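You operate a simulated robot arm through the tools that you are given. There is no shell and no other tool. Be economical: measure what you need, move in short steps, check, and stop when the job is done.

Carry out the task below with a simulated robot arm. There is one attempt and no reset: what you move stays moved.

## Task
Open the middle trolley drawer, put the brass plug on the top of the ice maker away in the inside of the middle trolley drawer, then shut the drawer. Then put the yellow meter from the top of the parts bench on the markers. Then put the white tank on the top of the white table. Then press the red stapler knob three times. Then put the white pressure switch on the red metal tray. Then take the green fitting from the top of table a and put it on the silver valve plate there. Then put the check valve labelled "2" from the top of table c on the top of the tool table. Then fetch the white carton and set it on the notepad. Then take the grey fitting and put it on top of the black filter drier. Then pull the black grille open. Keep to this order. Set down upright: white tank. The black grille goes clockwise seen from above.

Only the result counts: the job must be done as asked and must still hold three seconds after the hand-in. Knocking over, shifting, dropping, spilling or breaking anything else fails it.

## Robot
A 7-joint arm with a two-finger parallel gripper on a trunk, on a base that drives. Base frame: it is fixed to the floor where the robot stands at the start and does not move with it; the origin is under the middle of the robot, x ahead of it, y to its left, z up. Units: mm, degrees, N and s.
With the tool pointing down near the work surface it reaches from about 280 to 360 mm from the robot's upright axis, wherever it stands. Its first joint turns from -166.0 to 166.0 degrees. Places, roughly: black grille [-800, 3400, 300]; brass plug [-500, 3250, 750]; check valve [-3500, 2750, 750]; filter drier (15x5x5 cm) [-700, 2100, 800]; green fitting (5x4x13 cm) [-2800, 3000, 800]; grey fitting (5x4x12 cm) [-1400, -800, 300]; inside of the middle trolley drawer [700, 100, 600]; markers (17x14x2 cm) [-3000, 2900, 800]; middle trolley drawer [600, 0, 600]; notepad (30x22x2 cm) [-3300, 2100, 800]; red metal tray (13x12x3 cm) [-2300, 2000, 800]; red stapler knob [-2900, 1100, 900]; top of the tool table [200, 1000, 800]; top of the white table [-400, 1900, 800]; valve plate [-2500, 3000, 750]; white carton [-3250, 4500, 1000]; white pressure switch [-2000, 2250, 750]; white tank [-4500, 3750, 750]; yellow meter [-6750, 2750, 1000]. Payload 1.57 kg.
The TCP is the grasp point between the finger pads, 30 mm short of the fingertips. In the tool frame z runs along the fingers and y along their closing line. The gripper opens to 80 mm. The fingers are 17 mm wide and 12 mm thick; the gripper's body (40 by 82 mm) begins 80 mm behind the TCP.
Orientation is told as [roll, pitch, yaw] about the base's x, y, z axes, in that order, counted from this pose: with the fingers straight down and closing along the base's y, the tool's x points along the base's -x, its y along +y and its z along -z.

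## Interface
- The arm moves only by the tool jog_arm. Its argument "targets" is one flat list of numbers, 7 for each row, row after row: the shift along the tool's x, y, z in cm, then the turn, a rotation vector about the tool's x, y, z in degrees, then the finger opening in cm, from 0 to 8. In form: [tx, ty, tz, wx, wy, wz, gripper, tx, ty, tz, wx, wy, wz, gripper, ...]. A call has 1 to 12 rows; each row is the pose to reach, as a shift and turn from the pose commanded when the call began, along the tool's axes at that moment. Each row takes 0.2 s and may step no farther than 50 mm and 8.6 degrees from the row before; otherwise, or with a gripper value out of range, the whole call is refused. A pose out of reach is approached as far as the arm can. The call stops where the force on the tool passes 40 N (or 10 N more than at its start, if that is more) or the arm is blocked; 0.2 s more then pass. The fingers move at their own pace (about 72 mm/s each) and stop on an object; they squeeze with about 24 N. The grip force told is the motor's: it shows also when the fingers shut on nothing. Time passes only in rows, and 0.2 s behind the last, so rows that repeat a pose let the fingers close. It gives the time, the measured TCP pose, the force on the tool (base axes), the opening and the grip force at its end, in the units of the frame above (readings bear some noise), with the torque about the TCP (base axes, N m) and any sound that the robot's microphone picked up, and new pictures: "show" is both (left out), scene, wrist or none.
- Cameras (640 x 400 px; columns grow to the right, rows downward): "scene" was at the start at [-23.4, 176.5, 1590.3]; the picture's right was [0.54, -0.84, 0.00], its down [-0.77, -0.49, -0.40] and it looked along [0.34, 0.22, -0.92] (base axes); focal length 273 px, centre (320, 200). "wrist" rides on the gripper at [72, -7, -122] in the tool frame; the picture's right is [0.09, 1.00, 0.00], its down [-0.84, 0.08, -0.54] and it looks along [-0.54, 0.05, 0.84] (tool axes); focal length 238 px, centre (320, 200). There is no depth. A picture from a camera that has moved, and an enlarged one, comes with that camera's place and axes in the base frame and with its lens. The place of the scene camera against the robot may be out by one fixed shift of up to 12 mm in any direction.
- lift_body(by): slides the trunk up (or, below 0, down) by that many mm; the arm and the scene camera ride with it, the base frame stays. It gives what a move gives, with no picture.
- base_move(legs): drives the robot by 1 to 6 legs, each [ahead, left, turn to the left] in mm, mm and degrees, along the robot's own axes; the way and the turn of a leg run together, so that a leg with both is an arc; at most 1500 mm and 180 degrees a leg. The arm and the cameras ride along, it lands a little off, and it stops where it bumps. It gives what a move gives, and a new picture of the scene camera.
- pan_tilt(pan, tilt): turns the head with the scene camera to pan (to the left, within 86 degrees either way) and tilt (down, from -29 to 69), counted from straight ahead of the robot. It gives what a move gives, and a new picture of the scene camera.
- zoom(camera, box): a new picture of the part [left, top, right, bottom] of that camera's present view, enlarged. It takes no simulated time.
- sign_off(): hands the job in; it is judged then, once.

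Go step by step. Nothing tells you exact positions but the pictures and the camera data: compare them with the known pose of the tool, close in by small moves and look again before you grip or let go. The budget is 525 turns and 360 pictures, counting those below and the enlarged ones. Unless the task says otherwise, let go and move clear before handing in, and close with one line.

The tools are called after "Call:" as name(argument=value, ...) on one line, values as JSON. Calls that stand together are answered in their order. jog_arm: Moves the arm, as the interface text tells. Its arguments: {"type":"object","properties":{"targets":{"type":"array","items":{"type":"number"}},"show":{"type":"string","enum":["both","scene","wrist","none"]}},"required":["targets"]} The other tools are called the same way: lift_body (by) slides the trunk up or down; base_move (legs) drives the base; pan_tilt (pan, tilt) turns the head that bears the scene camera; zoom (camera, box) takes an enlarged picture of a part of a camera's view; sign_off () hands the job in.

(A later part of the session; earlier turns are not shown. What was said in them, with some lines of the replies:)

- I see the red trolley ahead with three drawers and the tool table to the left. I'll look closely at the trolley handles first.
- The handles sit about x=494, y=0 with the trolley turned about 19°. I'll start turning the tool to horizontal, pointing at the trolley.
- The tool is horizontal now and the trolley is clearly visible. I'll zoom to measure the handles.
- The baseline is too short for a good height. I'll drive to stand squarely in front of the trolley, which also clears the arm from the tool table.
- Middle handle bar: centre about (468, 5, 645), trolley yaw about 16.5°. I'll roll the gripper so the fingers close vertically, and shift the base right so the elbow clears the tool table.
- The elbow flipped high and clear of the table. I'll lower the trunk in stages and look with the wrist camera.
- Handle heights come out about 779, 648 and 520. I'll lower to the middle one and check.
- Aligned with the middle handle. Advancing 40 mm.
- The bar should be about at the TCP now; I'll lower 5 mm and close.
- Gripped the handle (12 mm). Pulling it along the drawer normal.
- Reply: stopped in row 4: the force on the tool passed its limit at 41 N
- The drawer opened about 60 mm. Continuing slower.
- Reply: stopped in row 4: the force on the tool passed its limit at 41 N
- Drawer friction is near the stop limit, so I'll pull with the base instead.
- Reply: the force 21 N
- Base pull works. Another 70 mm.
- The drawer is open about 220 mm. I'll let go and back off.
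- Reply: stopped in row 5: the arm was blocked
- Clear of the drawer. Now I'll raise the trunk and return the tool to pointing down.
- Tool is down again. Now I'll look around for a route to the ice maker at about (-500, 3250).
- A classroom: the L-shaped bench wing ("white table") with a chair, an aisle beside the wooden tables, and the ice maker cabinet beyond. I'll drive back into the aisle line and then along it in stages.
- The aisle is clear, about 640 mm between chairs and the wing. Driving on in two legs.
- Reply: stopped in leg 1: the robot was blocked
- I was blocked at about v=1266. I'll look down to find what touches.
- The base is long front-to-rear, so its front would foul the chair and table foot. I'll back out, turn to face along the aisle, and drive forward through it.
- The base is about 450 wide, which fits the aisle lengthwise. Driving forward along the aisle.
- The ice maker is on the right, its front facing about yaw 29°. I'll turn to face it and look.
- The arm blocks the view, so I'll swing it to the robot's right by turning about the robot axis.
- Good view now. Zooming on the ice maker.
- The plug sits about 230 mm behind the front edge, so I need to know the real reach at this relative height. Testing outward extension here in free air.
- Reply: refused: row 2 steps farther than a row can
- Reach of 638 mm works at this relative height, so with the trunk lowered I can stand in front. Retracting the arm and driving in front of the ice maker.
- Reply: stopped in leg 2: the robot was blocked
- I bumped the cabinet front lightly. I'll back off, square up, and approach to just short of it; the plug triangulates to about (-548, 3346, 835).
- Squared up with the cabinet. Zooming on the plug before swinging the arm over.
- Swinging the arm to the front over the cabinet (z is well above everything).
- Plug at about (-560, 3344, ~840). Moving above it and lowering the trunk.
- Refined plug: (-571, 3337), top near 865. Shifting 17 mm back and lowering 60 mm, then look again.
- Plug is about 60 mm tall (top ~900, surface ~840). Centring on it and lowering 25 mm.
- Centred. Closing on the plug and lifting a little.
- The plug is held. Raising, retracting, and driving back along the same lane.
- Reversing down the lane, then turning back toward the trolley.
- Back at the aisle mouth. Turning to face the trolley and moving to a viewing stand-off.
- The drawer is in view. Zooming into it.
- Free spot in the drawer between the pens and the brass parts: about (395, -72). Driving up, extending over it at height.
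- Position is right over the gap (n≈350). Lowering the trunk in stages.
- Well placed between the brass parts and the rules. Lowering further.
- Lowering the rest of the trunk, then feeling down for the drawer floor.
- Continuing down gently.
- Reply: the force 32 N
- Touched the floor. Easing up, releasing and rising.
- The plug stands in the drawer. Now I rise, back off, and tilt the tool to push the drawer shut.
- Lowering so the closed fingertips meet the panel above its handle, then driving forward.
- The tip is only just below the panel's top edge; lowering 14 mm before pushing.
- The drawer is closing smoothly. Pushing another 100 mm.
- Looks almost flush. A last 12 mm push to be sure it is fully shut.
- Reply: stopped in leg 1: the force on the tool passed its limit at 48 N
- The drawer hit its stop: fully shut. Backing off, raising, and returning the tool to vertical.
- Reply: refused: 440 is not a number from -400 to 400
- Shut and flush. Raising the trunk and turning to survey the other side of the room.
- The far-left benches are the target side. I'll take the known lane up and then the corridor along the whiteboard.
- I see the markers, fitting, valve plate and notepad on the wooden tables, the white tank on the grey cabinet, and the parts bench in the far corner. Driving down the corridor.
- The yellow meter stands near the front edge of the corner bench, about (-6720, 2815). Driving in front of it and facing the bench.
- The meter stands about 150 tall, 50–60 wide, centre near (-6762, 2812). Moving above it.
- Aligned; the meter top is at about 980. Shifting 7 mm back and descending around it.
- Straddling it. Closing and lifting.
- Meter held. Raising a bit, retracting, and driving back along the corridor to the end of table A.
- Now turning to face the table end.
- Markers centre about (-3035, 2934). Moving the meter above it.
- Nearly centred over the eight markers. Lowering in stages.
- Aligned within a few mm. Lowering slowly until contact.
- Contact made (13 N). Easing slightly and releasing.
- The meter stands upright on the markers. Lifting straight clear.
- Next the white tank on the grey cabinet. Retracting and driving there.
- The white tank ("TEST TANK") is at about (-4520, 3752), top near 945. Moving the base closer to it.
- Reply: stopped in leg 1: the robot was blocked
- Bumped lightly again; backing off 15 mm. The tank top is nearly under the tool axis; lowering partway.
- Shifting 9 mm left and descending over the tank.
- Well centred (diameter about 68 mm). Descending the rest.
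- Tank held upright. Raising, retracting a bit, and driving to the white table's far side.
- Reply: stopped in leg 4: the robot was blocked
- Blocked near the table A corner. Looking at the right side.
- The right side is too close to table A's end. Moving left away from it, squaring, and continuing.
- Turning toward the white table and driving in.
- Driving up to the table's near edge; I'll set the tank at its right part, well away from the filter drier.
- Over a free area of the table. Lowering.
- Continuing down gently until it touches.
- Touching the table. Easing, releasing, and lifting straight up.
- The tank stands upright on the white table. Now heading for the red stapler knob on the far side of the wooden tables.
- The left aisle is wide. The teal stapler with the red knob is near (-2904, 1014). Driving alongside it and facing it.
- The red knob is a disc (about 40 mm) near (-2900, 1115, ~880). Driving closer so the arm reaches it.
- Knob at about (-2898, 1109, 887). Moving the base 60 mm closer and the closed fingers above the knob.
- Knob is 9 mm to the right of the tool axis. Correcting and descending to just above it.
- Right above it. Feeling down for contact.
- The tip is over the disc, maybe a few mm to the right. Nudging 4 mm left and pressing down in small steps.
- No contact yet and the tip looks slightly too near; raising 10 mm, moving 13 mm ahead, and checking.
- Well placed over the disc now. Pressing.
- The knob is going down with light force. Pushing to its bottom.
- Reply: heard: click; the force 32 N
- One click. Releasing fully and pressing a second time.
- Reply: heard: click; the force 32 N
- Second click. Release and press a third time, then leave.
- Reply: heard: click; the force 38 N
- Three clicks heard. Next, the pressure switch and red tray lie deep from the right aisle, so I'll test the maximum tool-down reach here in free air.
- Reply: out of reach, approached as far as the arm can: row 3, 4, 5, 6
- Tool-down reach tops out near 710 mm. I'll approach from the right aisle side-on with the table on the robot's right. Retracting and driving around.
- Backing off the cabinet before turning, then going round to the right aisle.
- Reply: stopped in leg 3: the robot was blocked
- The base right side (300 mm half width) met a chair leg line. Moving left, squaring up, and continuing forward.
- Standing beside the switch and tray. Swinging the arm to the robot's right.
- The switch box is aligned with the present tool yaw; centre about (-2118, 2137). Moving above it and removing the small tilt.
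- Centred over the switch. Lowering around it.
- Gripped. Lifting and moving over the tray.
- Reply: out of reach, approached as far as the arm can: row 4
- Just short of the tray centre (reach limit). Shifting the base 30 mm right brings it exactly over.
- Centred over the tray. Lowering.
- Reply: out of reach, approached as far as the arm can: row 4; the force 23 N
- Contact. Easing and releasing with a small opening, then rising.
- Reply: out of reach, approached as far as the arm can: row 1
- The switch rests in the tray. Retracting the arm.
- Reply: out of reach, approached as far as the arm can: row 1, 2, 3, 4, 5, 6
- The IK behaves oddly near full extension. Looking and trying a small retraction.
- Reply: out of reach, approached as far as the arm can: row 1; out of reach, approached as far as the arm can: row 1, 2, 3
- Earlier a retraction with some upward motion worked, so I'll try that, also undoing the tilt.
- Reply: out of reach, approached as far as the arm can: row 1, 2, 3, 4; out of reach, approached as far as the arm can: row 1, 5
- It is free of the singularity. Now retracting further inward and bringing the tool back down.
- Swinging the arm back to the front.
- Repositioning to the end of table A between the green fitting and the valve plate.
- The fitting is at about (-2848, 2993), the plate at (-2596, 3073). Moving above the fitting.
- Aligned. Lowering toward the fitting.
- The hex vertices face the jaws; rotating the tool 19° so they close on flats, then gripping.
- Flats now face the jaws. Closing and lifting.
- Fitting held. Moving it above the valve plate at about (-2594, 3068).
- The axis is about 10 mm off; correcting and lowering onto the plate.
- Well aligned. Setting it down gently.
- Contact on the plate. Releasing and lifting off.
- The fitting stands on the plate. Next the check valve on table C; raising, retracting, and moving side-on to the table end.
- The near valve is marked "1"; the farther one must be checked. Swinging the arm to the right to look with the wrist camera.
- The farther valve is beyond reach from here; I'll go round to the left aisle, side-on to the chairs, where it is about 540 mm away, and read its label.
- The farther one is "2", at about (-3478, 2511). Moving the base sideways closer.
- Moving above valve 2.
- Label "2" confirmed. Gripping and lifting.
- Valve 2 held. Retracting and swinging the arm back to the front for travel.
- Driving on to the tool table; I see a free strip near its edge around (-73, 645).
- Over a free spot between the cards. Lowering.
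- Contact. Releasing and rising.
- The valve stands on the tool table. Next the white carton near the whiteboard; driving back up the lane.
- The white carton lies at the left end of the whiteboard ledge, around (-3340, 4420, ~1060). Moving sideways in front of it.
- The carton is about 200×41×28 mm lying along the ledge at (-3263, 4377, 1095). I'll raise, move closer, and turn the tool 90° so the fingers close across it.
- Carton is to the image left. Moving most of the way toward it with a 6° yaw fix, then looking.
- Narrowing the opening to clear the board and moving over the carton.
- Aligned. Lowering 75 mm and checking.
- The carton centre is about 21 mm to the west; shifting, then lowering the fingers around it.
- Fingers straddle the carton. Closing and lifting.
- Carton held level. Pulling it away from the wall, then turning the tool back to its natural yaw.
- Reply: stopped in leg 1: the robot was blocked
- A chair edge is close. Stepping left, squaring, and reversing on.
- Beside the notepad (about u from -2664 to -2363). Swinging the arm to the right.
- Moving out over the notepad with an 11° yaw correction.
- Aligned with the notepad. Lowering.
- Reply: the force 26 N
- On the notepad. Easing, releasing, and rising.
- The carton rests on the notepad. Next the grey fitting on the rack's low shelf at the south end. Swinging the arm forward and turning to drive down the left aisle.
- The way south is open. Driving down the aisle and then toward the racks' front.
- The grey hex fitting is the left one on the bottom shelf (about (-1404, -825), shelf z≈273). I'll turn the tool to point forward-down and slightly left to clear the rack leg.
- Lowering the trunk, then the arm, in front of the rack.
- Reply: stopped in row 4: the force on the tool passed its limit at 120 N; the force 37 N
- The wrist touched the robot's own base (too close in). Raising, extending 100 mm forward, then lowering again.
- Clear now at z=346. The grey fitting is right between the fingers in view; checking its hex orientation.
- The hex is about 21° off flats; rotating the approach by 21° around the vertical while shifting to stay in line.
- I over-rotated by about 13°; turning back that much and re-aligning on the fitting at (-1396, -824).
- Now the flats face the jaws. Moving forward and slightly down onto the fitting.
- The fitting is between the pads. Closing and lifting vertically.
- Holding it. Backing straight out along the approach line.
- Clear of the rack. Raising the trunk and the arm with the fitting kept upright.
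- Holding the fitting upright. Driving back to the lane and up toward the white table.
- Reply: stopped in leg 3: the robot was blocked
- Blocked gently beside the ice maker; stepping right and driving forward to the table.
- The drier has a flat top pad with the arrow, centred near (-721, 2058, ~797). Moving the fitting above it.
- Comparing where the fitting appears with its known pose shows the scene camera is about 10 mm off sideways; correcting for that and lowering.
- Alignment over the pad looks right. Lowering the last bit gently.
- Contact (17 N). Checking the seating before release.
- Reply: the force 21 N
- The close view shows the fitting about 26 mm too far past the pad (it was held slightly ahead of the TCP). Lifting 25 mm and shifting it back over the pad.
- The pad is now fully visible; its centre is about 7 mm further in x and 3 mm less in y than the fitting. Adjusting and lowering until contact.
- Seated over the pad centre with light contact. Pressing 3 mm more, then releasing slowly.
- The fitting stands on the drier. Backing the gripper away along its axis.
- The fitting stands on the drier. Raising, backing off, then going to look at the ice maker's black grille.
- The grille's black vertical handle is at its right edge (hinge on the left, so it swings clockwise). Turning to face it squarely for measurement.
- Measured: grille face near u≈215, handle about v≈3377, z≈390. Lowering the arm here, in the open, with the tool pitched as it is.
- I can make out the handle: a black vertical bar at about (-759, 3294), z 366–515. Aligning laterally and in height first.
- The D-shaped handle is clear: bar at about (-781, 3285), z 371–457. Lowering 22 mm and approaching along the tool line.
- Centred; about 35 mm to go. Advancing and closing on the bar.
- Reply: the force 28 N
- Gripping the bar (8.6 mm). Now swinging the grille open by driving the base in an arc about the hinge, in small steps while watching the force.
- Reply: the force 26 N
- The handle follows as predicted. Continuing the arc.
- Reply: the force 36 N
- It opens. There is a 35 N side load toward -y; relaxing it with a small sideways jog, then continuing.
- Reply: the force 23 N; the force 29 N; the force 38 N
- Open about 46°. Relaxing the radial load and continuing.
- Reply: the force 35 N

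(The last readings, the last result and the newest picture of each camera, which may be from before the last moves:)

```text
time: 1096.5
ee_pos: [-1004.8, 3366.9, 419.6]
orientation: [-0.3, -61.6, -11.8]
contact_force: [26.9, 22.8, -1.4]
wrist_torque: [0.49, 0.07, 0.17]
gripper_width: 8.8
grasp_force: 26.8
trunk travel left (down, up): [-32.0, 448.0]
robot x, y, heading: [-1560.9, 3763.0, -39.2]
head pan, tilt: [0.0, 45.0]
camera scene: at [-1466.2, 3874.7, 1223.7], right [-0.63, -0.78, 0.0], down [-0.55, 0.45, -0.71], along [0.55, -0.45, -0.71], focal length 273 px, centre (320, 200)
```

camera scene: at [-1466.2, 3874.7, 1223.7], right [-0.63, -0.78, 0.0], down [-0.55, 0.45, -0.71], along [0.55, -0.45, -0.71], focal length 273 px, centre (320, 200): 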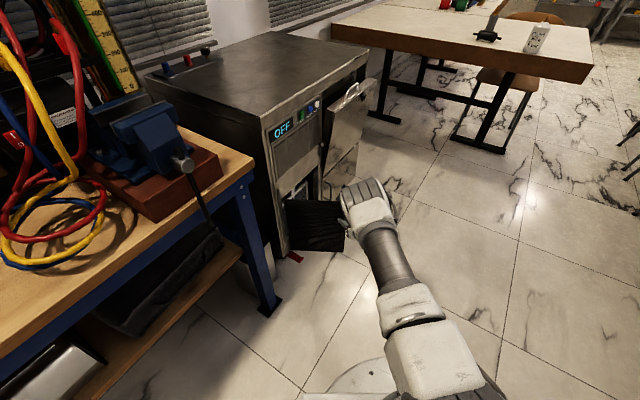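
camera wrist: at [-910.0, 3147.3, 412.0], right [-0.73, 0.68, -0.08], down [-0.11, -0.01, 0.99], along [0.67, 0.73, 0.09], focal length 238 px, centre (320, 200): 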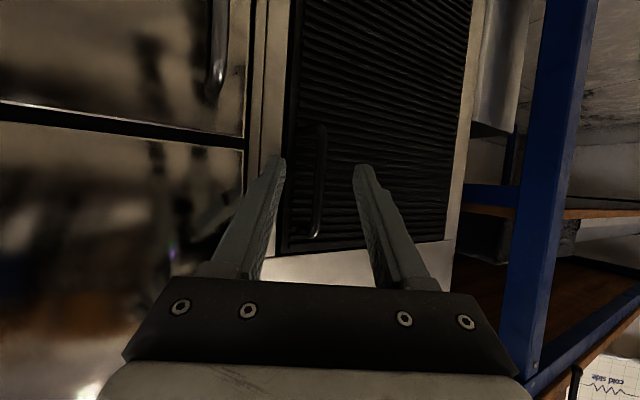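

Call:
jog_arm(targets=[-0.06, 0.15, 0.12, 0, 0, 0, 0], show="none")

Call:
base_move(legs=[[-54, 131, -10]])

Call:
base_move(legs=[[-54, 131, -10]])

```text
time: 1096.9
ee_pos: [-1003.0, 3367.6, 419.4]
orientation: [-0.3, -61.5, -12.0]
contact_force: [-4.5, -4.4, -0.8]
wrist_torque: [0.29, -0.51, -0.08]
gripper_width: 8.7
grasp_force: 27.6
trunk travel left (down, up): [-32.0, 448.0]
robot x, y, heading: [-1565.9, 3761.2, -38.8]
head pan, tilt: [0.0, 45.0]
```

```text
time: 1098.5
ee_pos: [-1029.7, 3406.8, 418.4]
orientation: [-0.8, -61.5, -21.9]
contact_force: [-28.4, -15.6, 2.8]
wrist_torque: [0.35, 0.04, -0.28]
gripper_width: 9.0
grasp_force: 27.1
trunk travel left (down, up): [-32.0, 448.0]
robot x, y, heading: [-1509.5, 3894.7, -49.1]
head pan, tilt: [0.0, 45.0]
camera scene: at [-1395.2, 3990.0, 1223.8], right [-0.76, -0.65, 0.0], down [-0.46, 0.54, -0.71], along [0.46, -0.54, -0.71], focal length 273 px, centre (320, 200)
```

scene: 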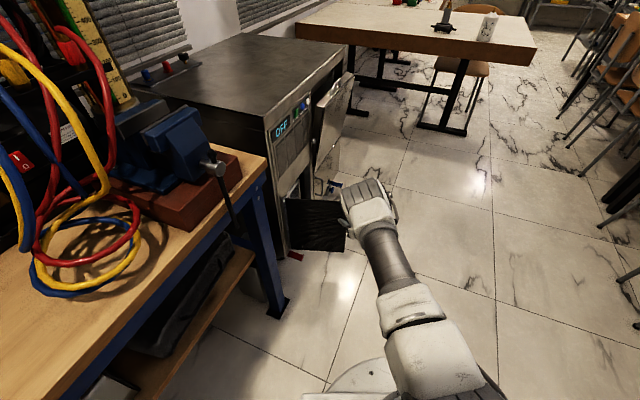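

```text
time: 1100.1
ee_pos: [-1046.6, 3450.7, 418.9]
orientation: [-0.7, -61.4, -31.9]
contact_force: [0.0, -0.4, 3.1]
wrist_torque: [0.59, -0.02, 0.0]
gripper_width: 9.0
grasp_force: 27.6
trunk travel left (down, up): [-32.0, 448.0]
robot x, y, heading: [-1434.6, 4015.2, -59.2]
head pan, tilt: [0.0, 45.0]
camera scene: at [-1307.3, 4090.9, 1223.8], right [-0.86, -0.51, 0.0], down [-0.36, 0.61, -0.71], along [0.36, -0.61, -0.71], focal length 273 px, centre (320, 200)
```

scene: 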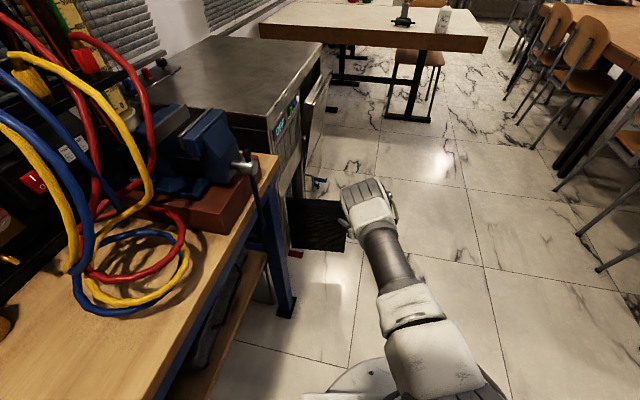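

Open about 76°. One more small step, then release.

Call:
base_move(legs=[[-43, 105, -8]])

Call:
zoom(camera="scene", box=[240, 140, 420, 300])

```text
time: 1101.6
ee_pos: [-1055.6, 3487.8, 419.0]
orientation: [-0.3, -61.6, -40.1]
contact_force: [28.7, 3.6, -4.6]
wrist_torque: [0.47, -0.16, 0.14]
gripper_width: 8.7
grasp_force: 27.4
trunk travel left (down, up): [-32.0, 448.0]
robot x, y, heading: [-1359.2, 4102.9, -67.6]
head pan, tilt: [0.0, 45.0]
```

```text
refused: no pictures are left
```

I'm out of pictures, but the readings show the grille swung to about 84°. Opening the fingers and backing straight off horizontally.

Call:
jog_arm(targets=[0, 0, 0, 0, 0, 0, 2, 0, 0, 0, 0, 0, 0, 4, 0, 0, 0, 0, 0, 0, 4.6, 0, 0, 0, 0, 0, 0, 4.6, 0.94, 0, -1.77, 0, 0, 0, 4.6, 1.88, 0, -3.53, 0, 0, 0, 4.6, 2.8, 0, -5.3, 0, 0, 0, 4.6], show="none")

```text
time: 1103.2
ee_pos: [-1100.4, 3526.6, 419.9]
orientation: [-0.4, -61.6, -40.1]
contact_force: [-0.1, -0.8, -0.3]
wrist_torque: [0.02, -0.01, -0.03]
gripper_width: 46.0
grasp_force: 0.1
trunk travel left (down, up): [-32.0, 448.0]
robot x, y, heading: [-1359.6, 4099.2, -67.3]
head pan, tilt: [0.0, 45.0]
no pictures are left
```

Free of the handle with zero force. Moving the base back to be clear, then handing in.

Call:
base_move(legs=[[-200, 0, 0]])

```text
time: 1105.1
ee_pos: [-1179.1, 3712.2, 418.4]
orientation: [-0.4, -61.6, -40.1]
contact_force: [0.4, 0.2, 0.6]
wrist_torque: [0.03, -0.02, 0.0]
gripper_width: 46.2
grasp_force: 0.0
trunk travel left (down, up): [-32.0, 448.0]
robot x, y, heading: [-1435.4, 4284.3, -67.7]
head pan, tilt: [0.0, 45.0]
```

The gripper is empty and clear, and every step has been carried out in the order given. Handing in.

Call:
sign_off()

```text
The job is handed in.
```

I carried out all ten steps in order and handed the job in. The pictures ran out on the last step, so I judged the grille open (about 84°) from the arm and base readings, and I bumped furniture with the base several times while driving.
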